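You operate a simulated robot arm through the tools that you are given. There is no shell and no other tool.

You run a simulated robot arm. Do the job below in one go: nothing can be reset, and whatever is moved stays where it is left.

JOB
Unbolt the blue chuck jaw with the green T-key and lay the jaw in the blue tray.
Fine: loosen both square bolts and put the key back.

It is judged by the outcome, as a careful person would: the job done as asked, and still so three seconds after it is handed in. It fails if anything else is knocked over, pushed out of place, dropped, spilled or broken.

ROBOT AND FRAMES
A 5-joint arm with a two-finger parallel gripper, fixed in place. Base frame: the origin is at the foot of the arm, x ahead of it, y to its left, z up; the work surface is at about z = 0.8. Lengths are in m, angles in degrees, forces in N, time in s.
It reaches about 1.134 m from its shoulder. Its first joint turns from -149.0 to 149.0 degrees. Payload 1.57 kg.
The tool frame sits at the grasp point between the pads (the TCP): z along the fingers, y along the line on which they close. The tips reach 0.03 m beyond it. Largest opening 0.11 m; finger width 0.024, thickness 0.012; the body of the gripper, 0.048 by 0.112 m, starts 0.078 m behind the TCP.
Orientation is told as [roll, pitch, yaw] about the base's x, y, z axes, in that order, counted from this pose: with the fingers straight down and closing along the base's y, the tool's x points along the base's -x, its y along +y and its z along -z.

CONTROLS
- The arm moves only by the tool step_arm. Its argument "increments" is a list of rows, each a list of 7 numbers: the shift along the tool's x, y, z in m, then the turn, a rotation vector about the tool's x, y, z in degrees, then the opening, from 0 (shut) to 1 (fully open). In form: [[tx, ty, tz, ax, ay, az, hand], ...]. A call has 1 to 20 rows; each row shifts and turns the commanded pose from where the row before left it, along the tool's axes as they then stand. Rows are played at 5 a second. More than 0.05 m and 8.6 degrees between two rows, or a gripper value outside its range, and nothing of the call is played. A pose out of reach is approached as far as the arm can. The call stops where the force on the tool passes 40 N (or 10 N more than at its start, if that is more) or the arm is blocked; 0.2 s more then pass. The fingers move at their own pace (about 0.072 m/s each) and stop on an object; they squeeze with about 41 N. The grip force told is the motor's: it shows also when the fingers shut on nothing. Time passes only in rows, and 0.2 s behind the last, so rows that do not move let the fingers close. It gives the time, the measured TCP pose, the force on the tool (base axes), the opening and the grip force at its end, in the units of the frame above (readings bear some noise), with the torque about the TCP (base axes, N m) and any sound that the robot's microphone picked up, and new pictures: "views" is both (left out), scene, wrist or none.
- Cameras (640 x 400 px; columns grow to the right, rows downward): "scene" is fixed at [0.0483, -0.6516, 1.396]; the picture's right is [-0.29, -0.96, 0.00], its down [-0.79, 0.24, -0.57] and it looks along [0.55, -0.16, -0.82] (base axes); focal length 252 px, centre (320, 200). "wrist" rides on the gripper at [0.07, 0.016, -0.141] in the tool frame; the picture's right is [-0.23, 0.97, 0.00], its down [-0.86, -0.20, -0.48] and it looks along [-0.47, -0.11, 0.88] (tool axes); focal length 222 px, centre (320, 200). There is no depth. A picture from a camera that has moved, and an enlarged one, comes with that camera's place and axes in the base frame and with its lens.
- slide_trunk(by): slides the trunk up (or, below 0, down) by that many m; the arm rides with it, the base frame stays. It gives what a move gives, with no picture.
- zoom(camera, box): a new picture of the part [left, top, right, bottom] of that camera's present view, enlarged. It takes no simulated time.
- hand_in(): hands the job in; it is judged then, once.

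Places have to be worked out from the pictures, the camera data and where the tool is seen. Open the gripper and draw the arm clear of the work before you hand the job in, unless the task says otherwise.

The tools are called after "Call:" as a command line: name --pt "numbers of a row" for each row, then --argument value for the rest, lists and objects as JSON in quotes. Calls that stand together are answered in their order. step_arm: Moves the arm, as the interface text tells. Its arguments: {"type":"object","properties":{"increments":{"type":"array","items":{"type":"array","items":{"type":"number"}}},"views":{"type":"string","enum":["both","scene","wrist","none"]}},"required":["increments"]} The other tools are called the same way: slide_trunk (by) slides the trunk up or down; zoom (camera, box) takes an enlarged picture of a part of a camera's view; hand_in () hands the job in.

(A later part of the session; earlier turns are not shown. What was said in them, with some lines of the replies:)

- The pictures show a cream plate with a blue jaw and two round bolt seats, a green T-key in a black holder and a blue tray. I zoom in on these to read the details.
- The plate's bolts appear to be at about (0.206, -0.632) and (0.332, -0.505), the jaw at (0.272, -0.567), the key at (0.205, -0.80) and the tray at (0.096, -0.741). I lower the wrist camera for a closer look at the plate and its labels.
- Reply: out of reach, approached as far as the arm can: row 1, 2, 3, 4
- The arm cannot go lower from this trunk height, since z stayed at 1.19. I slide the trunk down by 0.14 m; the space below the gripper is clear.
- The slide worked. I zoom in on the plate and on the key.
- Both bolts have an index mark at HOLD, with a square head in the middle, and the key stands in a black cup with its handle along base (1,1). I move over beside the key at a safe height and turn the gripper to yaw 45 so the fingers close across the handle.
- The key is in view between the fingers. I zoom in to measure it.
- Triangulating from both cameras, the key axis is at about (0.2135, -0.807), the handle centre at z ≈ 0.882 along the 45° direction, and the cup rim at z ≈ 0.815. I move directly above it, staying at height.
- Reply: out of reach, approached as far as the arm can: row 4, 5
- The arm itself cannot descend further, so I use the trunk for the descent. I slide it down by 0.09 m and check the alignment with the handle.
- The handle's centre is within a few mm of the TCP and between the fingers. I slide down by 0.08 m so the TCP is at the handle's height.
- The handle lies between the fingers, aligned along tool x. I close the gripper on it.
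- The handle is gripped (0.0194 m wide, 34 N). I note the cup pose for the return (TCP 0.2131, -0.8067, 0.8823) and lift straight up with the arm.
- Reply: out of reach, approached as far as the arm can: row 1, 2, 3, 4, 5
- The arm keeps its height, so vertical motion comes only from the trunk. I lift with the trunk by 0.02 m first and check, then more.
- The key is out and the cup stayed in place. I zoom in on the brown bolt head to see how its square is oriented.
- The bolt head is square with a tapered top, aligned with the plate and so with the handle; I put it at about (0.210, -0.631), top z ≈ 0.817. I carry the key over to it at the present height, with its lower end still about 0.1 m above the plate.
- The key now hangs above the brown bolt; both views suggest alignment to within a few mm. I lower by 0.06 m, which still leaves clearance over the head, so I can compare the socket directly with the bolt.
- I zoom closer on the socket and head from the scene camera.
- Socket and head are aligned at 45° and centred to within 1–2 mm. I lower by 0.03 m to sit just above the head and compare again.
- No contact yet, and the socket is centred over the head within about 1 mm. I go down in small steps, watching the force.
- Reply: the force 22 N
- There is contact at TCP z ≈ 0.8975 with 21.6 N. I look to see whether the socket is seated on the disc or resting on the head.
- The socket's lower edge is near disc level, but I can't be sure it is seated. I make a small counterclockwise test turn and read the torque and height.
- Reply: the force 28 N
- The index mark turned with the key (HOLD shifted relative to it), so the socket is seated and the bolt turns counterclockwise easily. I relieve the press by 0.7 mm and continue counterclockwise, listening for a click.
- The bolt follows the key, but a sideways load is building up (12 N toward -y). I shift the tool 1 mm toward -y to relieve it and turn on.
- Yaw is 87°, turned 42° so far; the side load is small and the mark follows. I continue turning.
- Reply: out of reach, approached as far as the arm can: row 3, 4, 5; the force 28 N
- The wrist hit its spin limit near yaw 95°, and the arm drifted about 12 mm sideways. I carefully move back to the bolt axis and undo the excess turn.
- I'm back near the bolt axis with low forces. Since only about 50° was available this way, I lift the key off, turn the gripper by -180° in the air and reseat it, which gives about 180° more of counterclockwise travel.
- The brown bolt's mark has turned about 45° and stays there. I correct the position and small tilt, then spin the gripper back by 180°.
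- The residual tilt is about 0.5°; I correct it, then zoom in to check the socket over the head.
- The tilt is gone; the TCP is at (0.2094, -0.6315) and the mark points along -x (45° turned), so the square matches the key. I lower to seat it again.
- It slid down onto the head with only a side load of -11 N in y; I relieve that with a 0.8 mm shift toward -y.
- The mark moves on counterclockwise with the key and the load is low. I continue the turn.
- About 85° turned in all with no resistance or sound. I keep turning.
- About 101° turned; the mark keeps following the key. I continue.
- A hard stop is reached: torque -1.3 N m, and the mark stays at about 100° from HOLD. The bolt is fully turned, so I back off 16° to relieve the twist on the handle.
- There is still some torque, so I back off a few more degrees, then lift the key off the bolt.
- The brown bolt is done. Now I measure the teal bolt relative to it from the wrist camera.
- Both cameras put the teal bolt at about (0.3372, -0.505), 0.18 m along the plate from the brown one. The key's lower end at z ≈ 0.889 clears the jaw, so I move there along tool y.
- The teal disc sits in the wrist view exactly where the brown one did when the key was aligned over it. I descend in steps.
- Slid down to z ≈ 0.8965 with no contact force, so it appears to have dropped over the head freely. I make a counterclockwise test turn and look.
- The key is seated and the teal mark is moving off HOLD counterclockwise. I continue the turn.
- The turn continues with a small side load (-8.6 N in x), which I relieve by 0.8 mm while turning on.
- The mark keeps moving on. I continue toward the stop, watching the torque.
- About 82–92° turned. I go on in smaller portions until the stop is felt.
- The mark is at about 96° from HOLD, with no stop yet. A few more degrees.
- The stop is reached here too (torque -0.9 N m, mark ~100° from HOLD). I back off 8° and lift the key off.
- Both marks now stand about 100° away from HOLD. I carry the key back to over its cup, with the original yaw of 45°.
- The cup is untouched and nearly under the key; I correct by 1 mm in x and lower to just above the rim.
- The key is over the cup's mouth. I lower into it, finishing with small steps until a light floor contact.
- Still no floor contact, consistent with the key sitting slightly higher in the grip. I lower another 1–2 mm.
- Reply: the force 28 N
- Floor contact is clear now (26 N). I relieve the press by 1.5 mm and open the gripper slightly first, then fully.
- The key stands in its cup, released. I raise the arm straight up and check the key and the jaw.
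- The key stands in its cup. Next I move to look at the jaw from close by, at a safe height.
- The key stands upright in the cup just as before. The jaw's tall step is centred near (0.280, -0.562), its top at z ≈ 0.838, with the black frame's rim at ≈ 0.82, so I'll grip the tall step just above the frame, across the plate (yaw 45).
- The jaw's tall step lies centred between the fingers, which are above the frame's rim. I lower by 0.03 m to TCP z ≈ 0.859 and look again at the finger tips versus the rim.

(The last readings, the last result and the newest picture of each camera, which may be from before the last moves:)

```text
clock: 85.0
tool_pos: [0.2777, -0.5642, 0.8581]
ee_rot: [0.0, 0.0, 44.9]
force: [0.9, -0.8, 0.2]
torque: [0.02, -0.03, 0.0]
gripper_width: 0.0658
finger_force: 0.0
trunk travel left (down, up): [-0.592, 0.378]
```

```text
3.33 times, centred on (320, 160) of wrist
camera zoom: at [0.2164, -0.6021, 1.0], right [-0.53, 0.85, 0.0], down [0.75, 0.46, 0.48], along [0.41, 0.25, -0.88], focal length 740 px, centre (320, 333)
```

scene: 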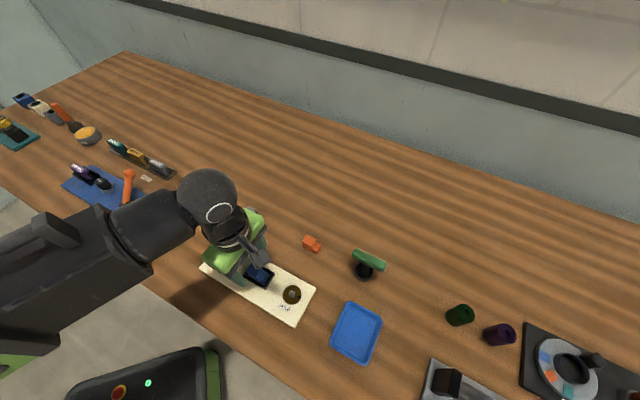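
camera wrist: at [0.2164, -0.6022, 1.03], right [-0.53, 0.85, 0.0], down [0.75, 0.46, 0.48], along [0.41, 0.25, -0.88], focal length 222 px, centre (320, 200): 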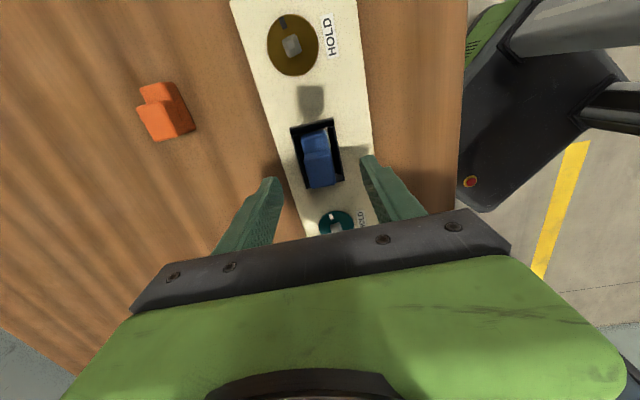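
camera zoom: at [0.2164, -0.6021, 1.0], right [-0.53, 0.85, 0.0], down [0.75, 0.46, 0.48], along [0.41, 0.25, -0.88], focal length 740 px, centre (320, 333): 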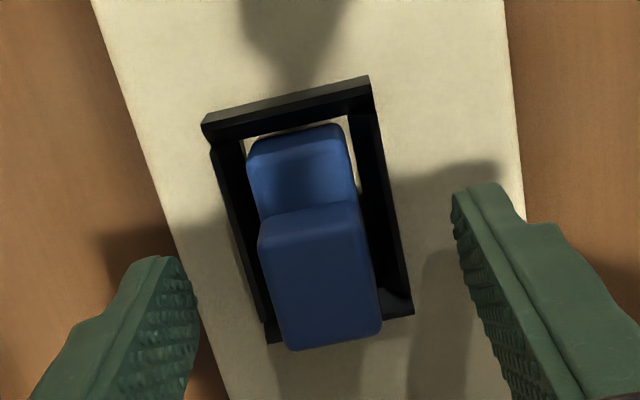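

The side walls lie lower than the end wall (≈ 0.82), and the tips are at 0.829. I lower 4 mm more and close on the tall step.

Call:
slide_trunk --by -0.004

Call:
step_arm --pt "0 0 0 0 0 0 0.45" --pt "0 0 0 0 0 0 0.35" --pt "0 0 0 0 0 0 0.28" --pt "0 0 0 0 0 0 0.28" --views "wrist"

Call:
zoom --camera "wrist" --box '[260, 110, 380, 220]'

Call:
zoom --camera "scene" --box '[230, 240, 290, 300]'

```text
clock: 85.6
tool_pos: [0.2767, -0.5651, 0.8548]
ee_rot: [0.0, 0.0, 45.0]
force: [-0.3, -0.4, -0.5]
torque: [-0.01, 0.0, 0.03]
gripper_width: 0.0661
finger_force: 0.0
trunk travel left (down, up): [-0.588, 0.382]
```

```text
clock: 86.6
tool_pos: [0.2777, -0.5647, 0.854]
ee_rot: [0.0, -0.1, 45.0]
force: [0.3, 0.6, 0.2]
torque: [0.02, -0.01, 0.0]
gripper_width: 0.0307
finger_force: 0.0
trunk travel left (down, up): [-0.588, 0.382]
camera wrist: at [0.2164, -0.6022, 0.996], right [-0.53, 0.85, 0.0], down [0.75, 0.46, 0.48], along [0.41, 0.25, -0.88], focal length 222 px, centre (320, 200)
```

wrist: 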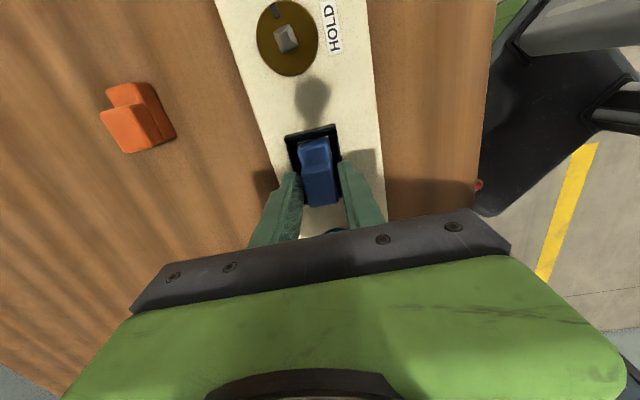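

```text
3.64 times, centred on (320, 165) of wrist
camera zoom: at [0.2164, -0.6022, 0.996], right [-0.53, 0.85, 0.0], down [0.75, 0.46, 0.48], along [0.41, 0.25, -0.88], focal length 808 px, centre (320, 327)
```

zoom: 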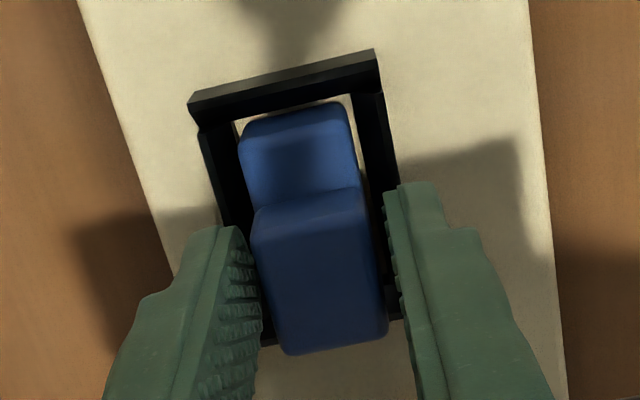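

```text
6.67 times, centred on (260, 270) of scene
camera zoom: at [0.0483, -0.6516, 1.396], right [-0.29, -0.96, 0.0], down [-0.79, 0.24, -0.57], along [0.55, -0.16, -0.82], focal length 1677 px, centre (720, -267)
```

zoom: 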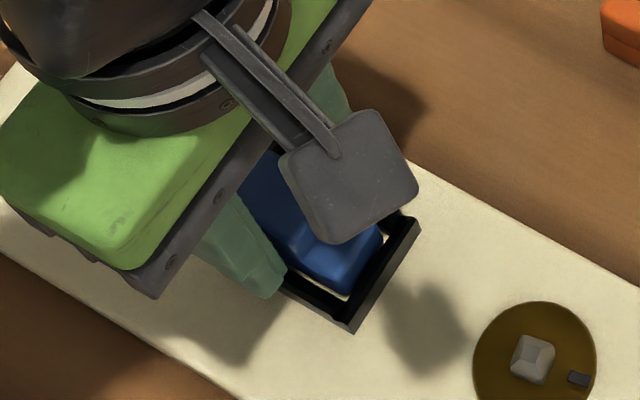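

The fingers straddle the tall step clear of the frame. I close fully.

Call:
step_arm --pt "0 0 0 0 0 0 0.2" --pt "0 0 0 0 0 0 0" --pt "0 0 0 0 0 0 0" --pt "0 0 0 0 0 0 0" --views "wrist"

Call:
zoom --camera "wrist" --box '[260, 110, 380, 220]'

```text
clock: 87.6
tool_pos: [0.278, -0.5637, 0.8545]
ee_rot: [0.2, 0.0, 44.9]
force: [-0.1, 0.8, 0.5]
torque: [-0.02, -0.02, -0.01]
gripper_width: 0.0237
finger_force: 35.6
trunk travel left (down, up): [-0.588, 0.382]
camera wrist: at [0.2164, -0.6022, 0.996], right [-0.53, 0.85, 0.0], down [0.75, 0.46, 0.48], along [0.41, 0.25, -0.88], focal length 222 px, centre (320, 200)
```

wrist: 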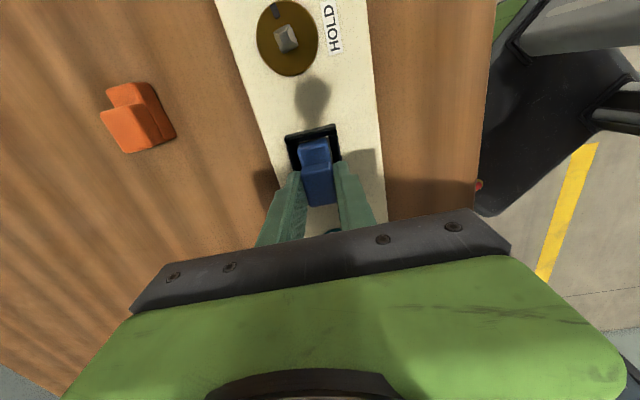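

```text
3.64 times, centred on (320, 165) of wrist
camera zoom: at [0.2164, -0.6022, 0.996], right [-0.53, 0.85, 0.0], down [0.75, 0.46, 0.48], along [0.41, 0.25, -0.88], focal length 808 px, centre (320, 327)
```

zoom: 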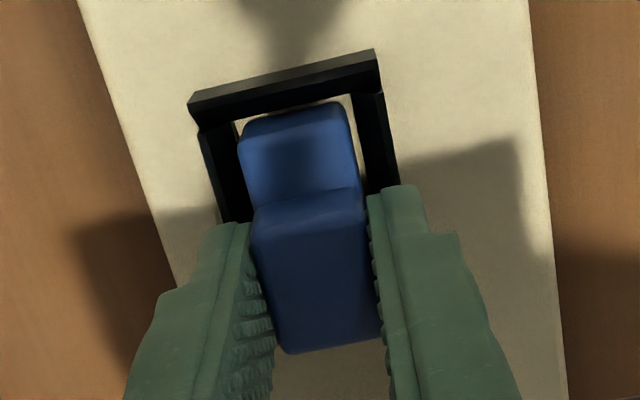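

The jaw is gripped (23.7 mm, 36 N). I lift by 5 mm first to make sure it is truly free.

Call:
slide_trunk --by 0.004

Call:
zoom --camera "wrist" --box '[260, 110, 380, 220]'

```text
clock: 88.1
tool_pos: [0.2778, -0.5643, 0.8583]
ee_rot: [0.1, 0.0, 44.9]
force: [0.3, 0.0, -2.1]
torque: [0.0, -0.02, -0.03]
gripper_width: 0.0238
finger_force: 35.9
trunk travel left (down, up): [-0.592, 0.378]
```

```text
3.64 times, centred on (320, 165) of wrist
camera zoom: at [0.2165, -0.6023, 0.9999], right [-0.53, 0.85, 0.0], down [0.75, 0.46, 0.48], along [0.41, 0.25, -0.88], focal length 808 px, centre (320, 327)
```

zoom: 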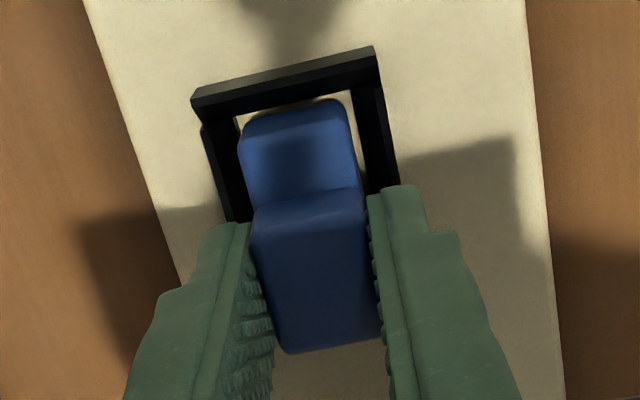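

The jaw rises freely with the gripper (only about 2 N of weight). I lift it well clear of the frame.

Call:
slide_trunk --by 0.03

Call:
slide_trunk --by 0.07

Call:
step_arm --pt "0 0 0 0 0 0 0"

Call:
zoom --camera "scene" --box '[210, 220, 390, 370]'

Call:
zoom --camera "wrist" --box '[240, 80, 400, 220]'

```text
clock: 88.8
tool_pos: [0.2772, -0.5657, 0.8893]
ee_rot: [0.0, 0.0, 45.0]
force: [-1.2, -0.1, -3.0]
torque: [0.02, -0.02, 0.0]
gripper_width: 0.0237
finger_force: 36.0
trunk travel left (down, up): [-0.622, 0.348]
```

```text
clock: 89.9
tool_pos: [0.2771, -0.5647, 0.9595]
ee_rot: [0.1, 0.0, 45.0]
force: [0.0, -0.2, -2.6]
torque: [0.0, 0.0, 0.0]
gripper_width: 0.0237
finger_force: 36.1
trunk travel left (down, up): [-0.692, 0.278]
```

```text
clock: 90.3
tool_pos: [0.2758, -0.5642, 0.9586]
ee_rot: [0.0, 0.1, 45.0]
force: [-0.2, -0.1, -1.9]
torque: [0.02, 0.0, 0.01]
gripper_width: 0.0236
finger_force: 35.9
trunk travel left (down, up): [-0.692, 0.278]
camera wrist: at [0.2165, -0.6023, 1.0999], right [-0.53, 0.85, 0.0], down [0.75, 0.46, 0.48], along [0.41, 0.25, -0.88], focal length 222 px, centre (320, 200)
```

scene: 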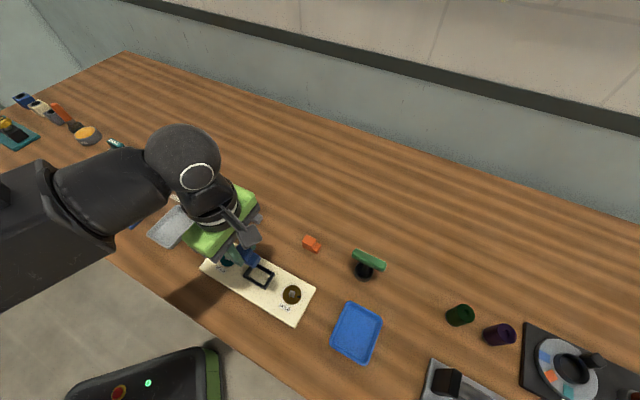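
wrist: 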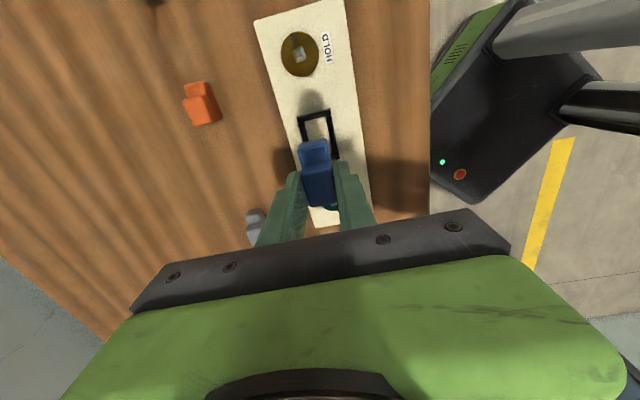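

```text
2.67 times, centred on (300, 295) of scene
camera zoom: at [0.0483, -0.6516, 1.396], right [-0.29, -0.96, 0.0], down [-0.79, 0.24, -0.57], along [0.55, -0.16, -0.82], focal length 671 px, centre (373, -53)
```

zoom: 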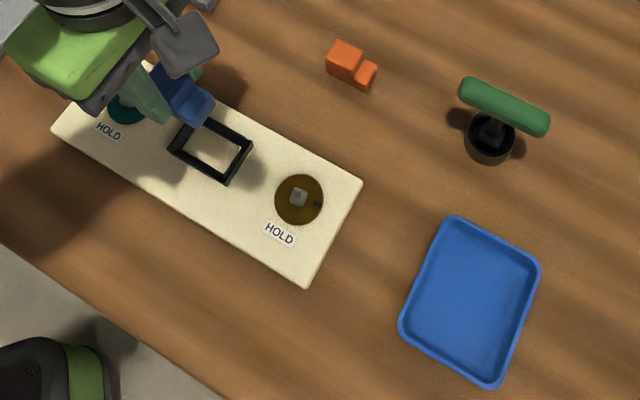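

```text
2.86 times, centred on (320, 150) of wrist
camera zoom: at [0.2165, -0.6023, 1.0999], right [-0.53, 0.85, 0.0], down [0.75, 0.46, 0.48], along [0.41, 0.25, -0.88], focal length 635 px, centre (320, 343)
```

zoom: 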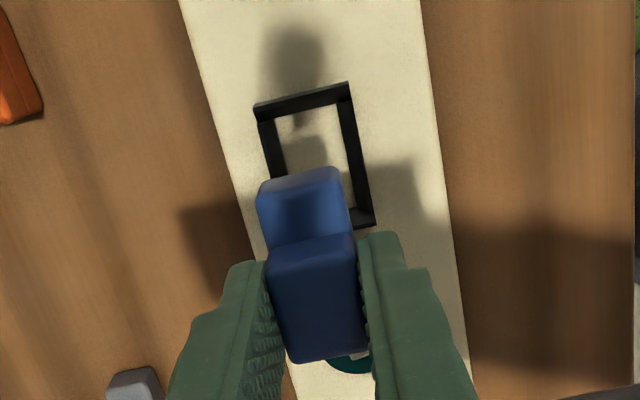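

The jaw is out of the frame. The tray's centre comes to about (0.0995, -0.745), its sides at 45°, so the jaw fits lengthwise at the present yaw; allowing for the jaw's offset in the grip, I move the TCP to (0.1045, -0.740).

Call:
step_arm --pt "0.0352 -0.0003 0 0 0 0 0" --pt "0.0352 -0.0003 0 0 0 0 0" --pt "0.0352 -0.0003 0 0 0 0 0" --pt "0.0352 -0.0003 0 0 0 0 0" --pt "0.0352 -0.0003 0 0 0 0 0" --pt "0.0352 -0.0003 0 0 0 0 0" --pt "0.0352 -0.0004 0 0 0 0 0" --pt "0 0 0 0 0 0 0"

Call:
zoom --camera "scene" --box '[310, 270, 410, 370]'

Call:
zoom --camera "wrist" --box '[240, 60, 400, 220]'

```text
clock: 92.1
tool_pos: [0.1047, -0.7396, 0.9588]
ee_rot: [0.0, 0.1, 45.0]
force: [-0.4, -0.1, -2.5]
torque: [0.02, -0.02, 0.0]
gripper_width: 0.0237
finger_force: 35.6
trunk travel left (down, up): [-0.692, 0.278]
camera wrist: at [0.0439, -0.7779, 1.0999], right [-0.53, 0.85, 0.0], down [0.75, 0.46, 0.48], along [0.41, 0.25, -0.88], focal length 222 px, centre (320, 200)
```

scene: 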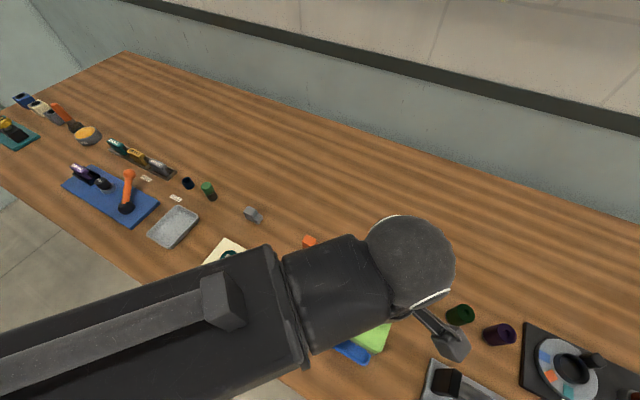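
wrist: 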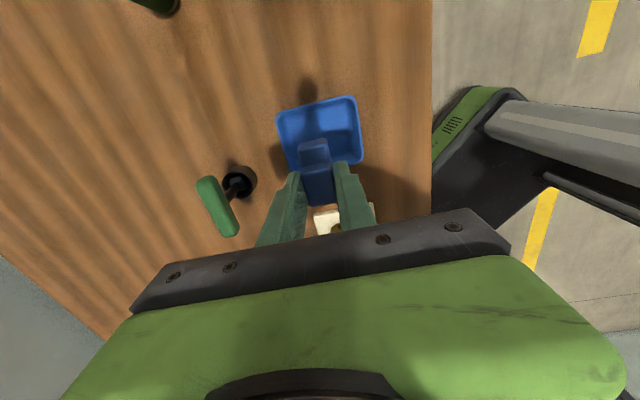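

```text
4.00 times, centred on (360, 320) of scene
camera zoom: at [0.0483, -0.6516, 1.396], right [-0.29, -0.96, 0.0], down [-0.79, 0.24, -0.57], along [0.55, -0.16, -0.82], focal length 1006 px, centre (160, -280)
```

zoom: 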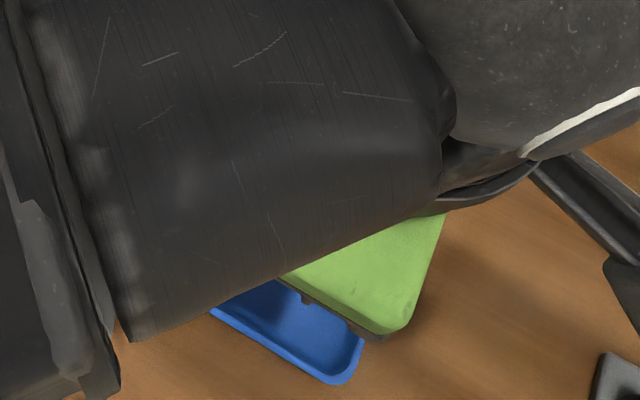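

```text
2.50 times, centred on (320, 140) of wrist
camera zoom: at [0.0439, -0.7779, 1.0999], right [-0.53, 0.85, 0.0], down [0.75, 0.46, 0.48], along [0.41, 0.25, -0.88], focal length 555 px, centre (320, 350)
```

zoom: 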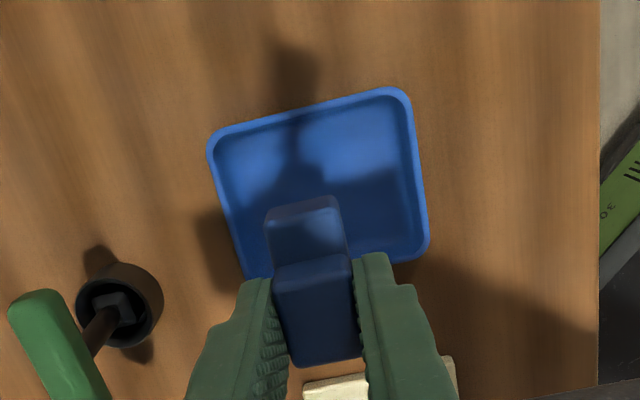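

The wrist camera confirms the tray's centre at about (0.099, -0.744), so the jaw will come down in the middle. I lower most of the way and look.

Call:
slide_trunk --by -0.09

Call:
step_arm --pt "0 0 0 0 0 0 0" --views "both"

Call:
zoom --camera "wrist" --box '[240, 80, 400, 220]'

```text
clock: 93.4
tool_pos: [0.1061, -0.7403, 0.868]
ee_rot: [0.0, 0.0, 45.0]
force: [0.0, -0.1, -3.2]
torque: [0.02, -0.02, 0.0]
gripper_width: 0.0239
finger_force: 35.8
trunk travel left (down, up): [-0.602, 0.368]
```

```text
clock: 93.8
tool_pos: [0.1034, -0.7401, 0.8678]
ee_rot: [0.0, 0.1, 45.0]
force: [0.2, 0.0, -1.4]
torque: [0.0, -0.04, -0.01]
gripper_width: 0.0236
finger_force: 35.8
trunk travel left (down, up): [-0.602, 0.368]
camera wrist: at [0.0442, -0.7778, 1.0099], right [-0.53, 0.85, 0.0], down [0.75, 0.46, 0.48], along [0.41, 0.25, -0.88], focal length 222 px, centre (320, 200)
```

scene: 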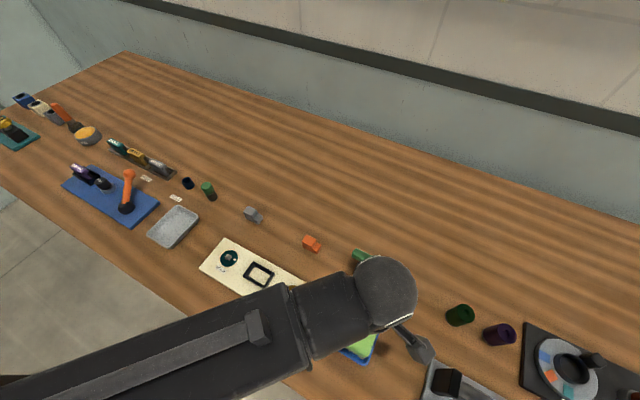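
wrist: 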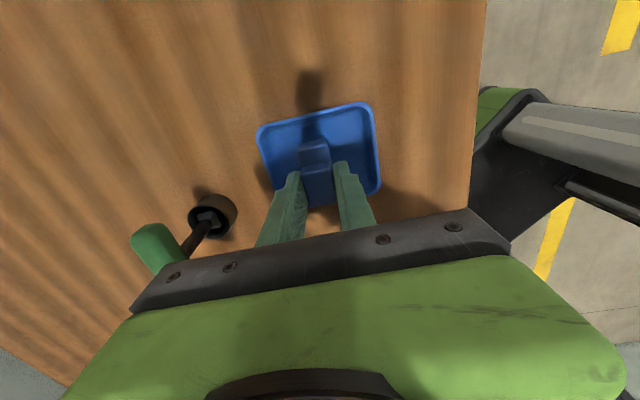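

```text
2.86 times, centred on (320, 150) of wrist
camera zoom: at [0.0442, -0.7778, 1.0099], right [-0.53, 0.85, 0.0], down [0.75, 0.46, 0.48], along [0.41, 0.25, -0.88], focal length 635 px, centre (320, 343)
```

zoom: 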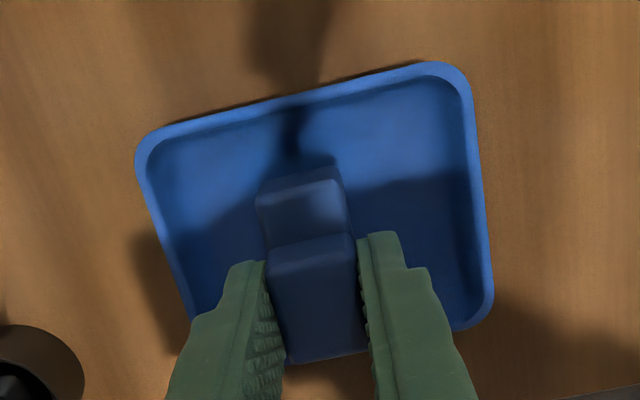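

The jaw is over the tray's middle with margins of about 8–10 mm at either end. I lower in small steps until it touches.

Call:
slide_trunk --by -0.012

Call:
slide_trunk --by -0.004

Call:
slide_trunk --by -0.003

```text
clock: 94.4
tool_pos: [0.1058, -0.7394, 0.8578]
ee_rot: [0.1, 0.0, 45.0]
force: [0.2, 0.0, -2.4]
torque: [0.04, -0.01, -0.01]
gripper_width: 0.0235
finger_force: 35.7
trunk travel left (down, up): [-0.59, 0.38]
```

```text
clock: 94.9
tool_pos: [0.1056, -0.7393, 0.8526]
ee_rot: [0.0, 0.0, 45.1]
force: [0.3, 0.5, -1.7]
torque: [-0.01, -0.01, 0.01]
gripper_width: 0.0237
finger_force: 35.7
trunk travel left (down, up): [-0.586, 0.384]
```

```text
clock: 95.4
tool_pos: [0.1054, -0.7398, 0.8497]
ee_rot: [0.0, 0.0, 45.0]
force: [-0.2, 0.4, -1.4]
torque: [0.02, -0.04, 0.03]
gripper_width: 0.0239
finger_force: 35.9
trunk travel left (down, up): [-0.583, 0.387]
```

Call:
slide_trunk --by -0.002

Call:
slide_trunk --by -0.0015

Call:
zoom --camera "wrist" --box '[240, 80, 400, 220]'

```text
clock: 96.0
tool_pos: [0.1059, -0.7407, 0.8483]
ee_rot: [0.0, 0.0, 45.0]
force: [0.7, -0.9, 0.4]
torque: [-0.01, -0.04, 0.0]
gripper_width: 0.0236
finger_force: 36.2
trunk travel left (down, up): [-0.581, 0.389]
```

```text
clock: 96.5
tool_pos: [0.1052, -0.7396, 0.8478]
ee_rot: [-0.1, 0.1, 45.0]
force: [0.9, -10.3, 30.0]
torque: [-0.09, -0.12, -0.04]
gripper_width: 0.0236
finger_force: 35.7
trunk travel left (down, up): [-0.579, 0.391]
```

```text
2.86 times, centred on (320, 150) of wrist
camera zoom: at [0.044, -0.7769, 0.9891], right [-0.53, 0.85, 0.0], down [0.75, 0.47, 0.48], along [0.41, 0.25, -0.88], focal length 635 px, centre (320, 343)
```

zoom: 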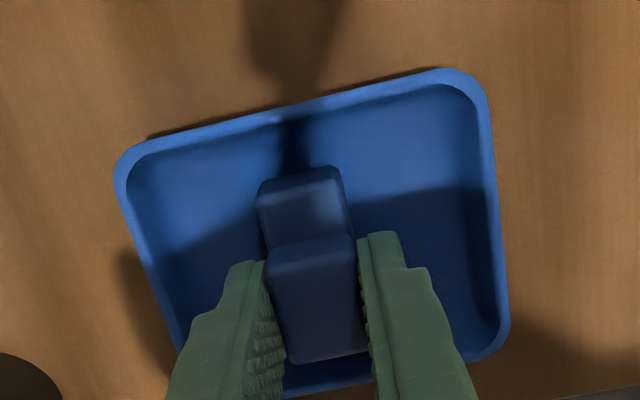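

The jaw rests on the tray floor inside the rim. I relieve the press by 1.5 mm, open only partway so the fingers stay inside the rim, then rise.

Call:
slide_trunk --by 0.0015

Call:
step_arm --pt "0 0 0 0 0 0 0.24" --pt "0 0 0 0 0 0 0.3" --pt "0 0 0 0 0 0 0.38" --pt "0 0 0 0 0 0 0.38" --views "wrist"

Call:
zoom --camera "wrist" --box '[240, 80, 400, 220]'

```text
clock: 97.0
tool_pos: [0.1055, -0.7393, 0.8478]
ee_rot: [0.1, 0.1, 45.0]
force: [-0.2, -3.3, 7.3]
torque: [-0.22, 0.04, -0.03]
gripper_width: 0.0235
finger_force: 35.6
trunk travel left (down, up): [-0.581, 0.389]
```

```text
clock: 98.0
tool_pos: [0.1038, -0.7397, 0.8476]
ee_rot: [0.1, 0.0, 45.0]
force: [-0.4, 0.4, 0.3]
torque: [0.01, 0.02, 0.03]
gripper_width: 0.0417
finger_force: 0.1
trunk travel left (down, up): [-0.581, 0.389]
camera wrist: at [0.0441, -0.7776, 0.989], right [-0.53, 0.85, 0.0], down [0.75, 0.46, 0.48], along [0.41, 0.25, -0.88], focal length 222 px, centre (320, 200)
```

wrist: 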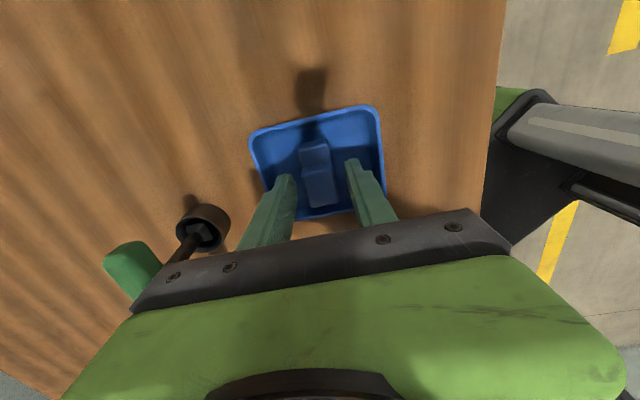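

```text
2.86 times, centred on (320, 150) of wrist
camera zoom: at [0.0441, -0.7776, 0.989], right [-0.53, 0.85, 0.0], down [0.75, 0.46, 0.48], along [0.41, 0.25, -0.88], focal length 635 px, centre (320, 343)
```

zoom: 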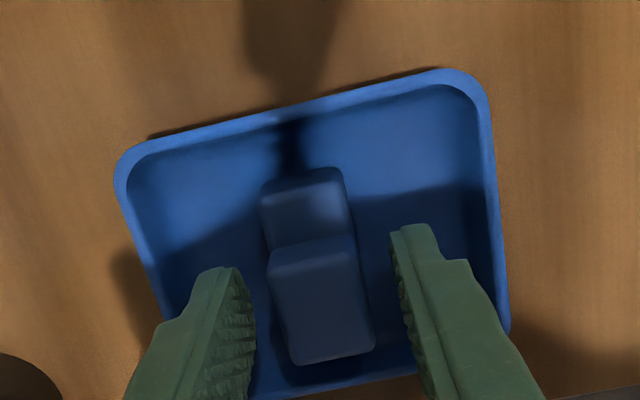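

The jaw lies flat in the tray, released, with both fingers clear. I rise straight up, then draw back and open the gripper.

Call:
slide_trunk --by 0.05

Call:
slide_trunk --by 0.15

Call:
step_arm --pt "0 0 0 0 0 0 0.7" --pt "0 0.04 0 0 0 0 1" --pt "0 0.04 0 0 0 0 1" --pt "0 0.04 0 0 0 0 1" --pt "0 0.04 0 0 0 0 1" --pt "0 0.04 0 0 0 0 1" --pt "0 0 0 0 0 0 1"

Call:
zoom --camera "scene" --box '[190, 210, 430, 370]'

```text
clock: 98.9
tool_pos: [0.1051, -0.7401, 0.8976]
ee_rot: [0.1, 0.0, 45.0]
force: [0.5, -0.6, -0.5]
torque: [-0.03, 0.03, 0.04]
gripper_width: 0.0418
finger_force: 0.0
trunk travel left (down, up): [-0.631, 0.339]
```

```text
clock: 100.6
tool_pos: [0.1059, -0.7408, 1.0482]
ee_rot: [0.0, 0.0, 45.0]
force: [-0.2, -0.7, 0.7]
torque: [-0.01, 0.02, 0.02]
gripper_width: 0.042
finger_force: 0.0
trunk travel left (down, up): [-0.781, 0.189]
```

```text
clock: 102.2
tool_pos: [-0.037, -0.5978, 1.0481]
ee_rot: [0.1, 0.0, 44.9]
force: [0.1, -0.2, -1.0]
torque: [-0.02, -0.01, 0.01]
gripper_width: 0.1099
finger_force: 0.2
trunk travel left (down, up): [-0.781, 0.189]
camera wrist: at [-0.0975, -0.636, 1.1889], right [-0.53, 0.85, 0.0], down [0.75, 0.46, 0.48], along [0.41, 0.25, -0.88], focal length 222 px, centre (320, 200)
```

scene: 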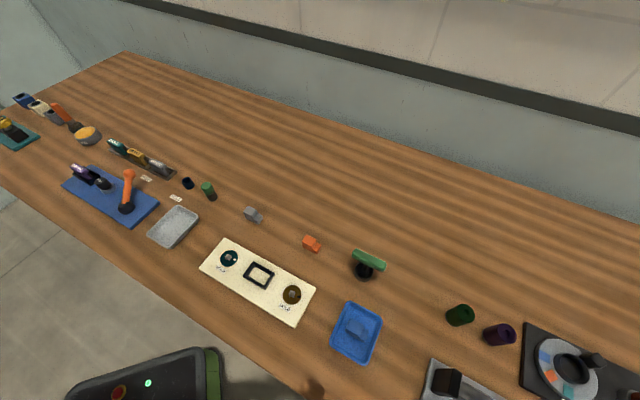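
wrist: 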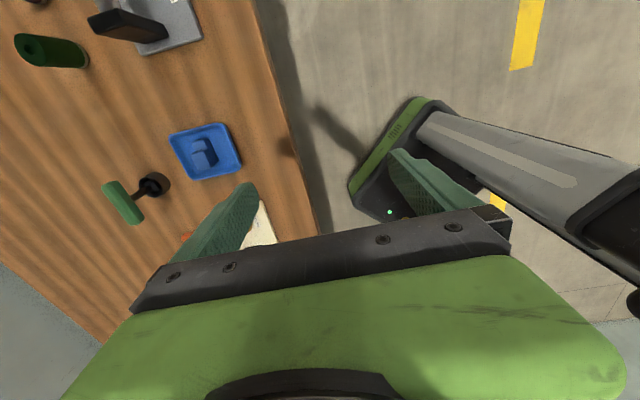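

```text
2.50 times, centred on (310, 290) of scene
camera zoom: at [0.0483, -0.6516, 1.396], right [-0.29, -0.96, 0.0], down [-0.79, 0.24, -0.57], along [0.55, -0.16, -0.82], focal length 629 px, centre (345, -25)
```

zoom: 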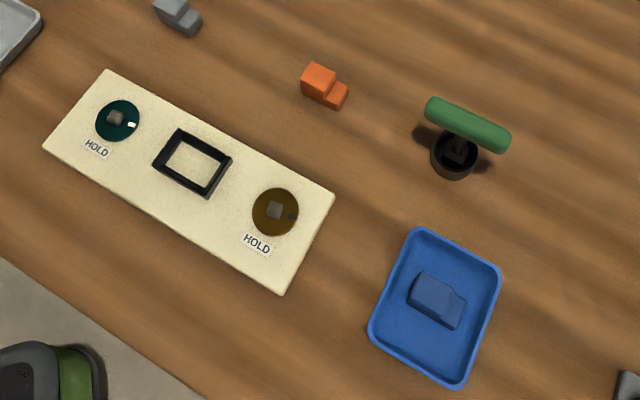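

The whole bench is in view. The jaw lies in the blue tray, both bolts are turned well off HOLD, and the key stands in its cup. The other parts are where they were, and the arm is clear with the gripper open, so I hand the job in.

Call:
hand_in

```text
The job is handed in.
```

The blue jaw is unbolted and lying flat in the blue tray, and I've handed the job in.

- **Bolts:** I turned both square bolts counterclockwise with the T-key until they hit a firm stop, about 100° from their HOLD marks. No click or other sound came at the stop. After that the jaw lifted out freely, with only its own weight on the gripper.
- **Key:** It is back upright in its black cup, turned the way I found it. While turning the brown bolt, the wrist reached its spin limit and the arm drifted about 12 mm with the key still on the bolt. I brought it back, and the later pictures showed the key and bolt where they should be.
- **Everything else:** In the last picture nothing else had moved or fallen. The gripper is open and the arm is clear of the bench.
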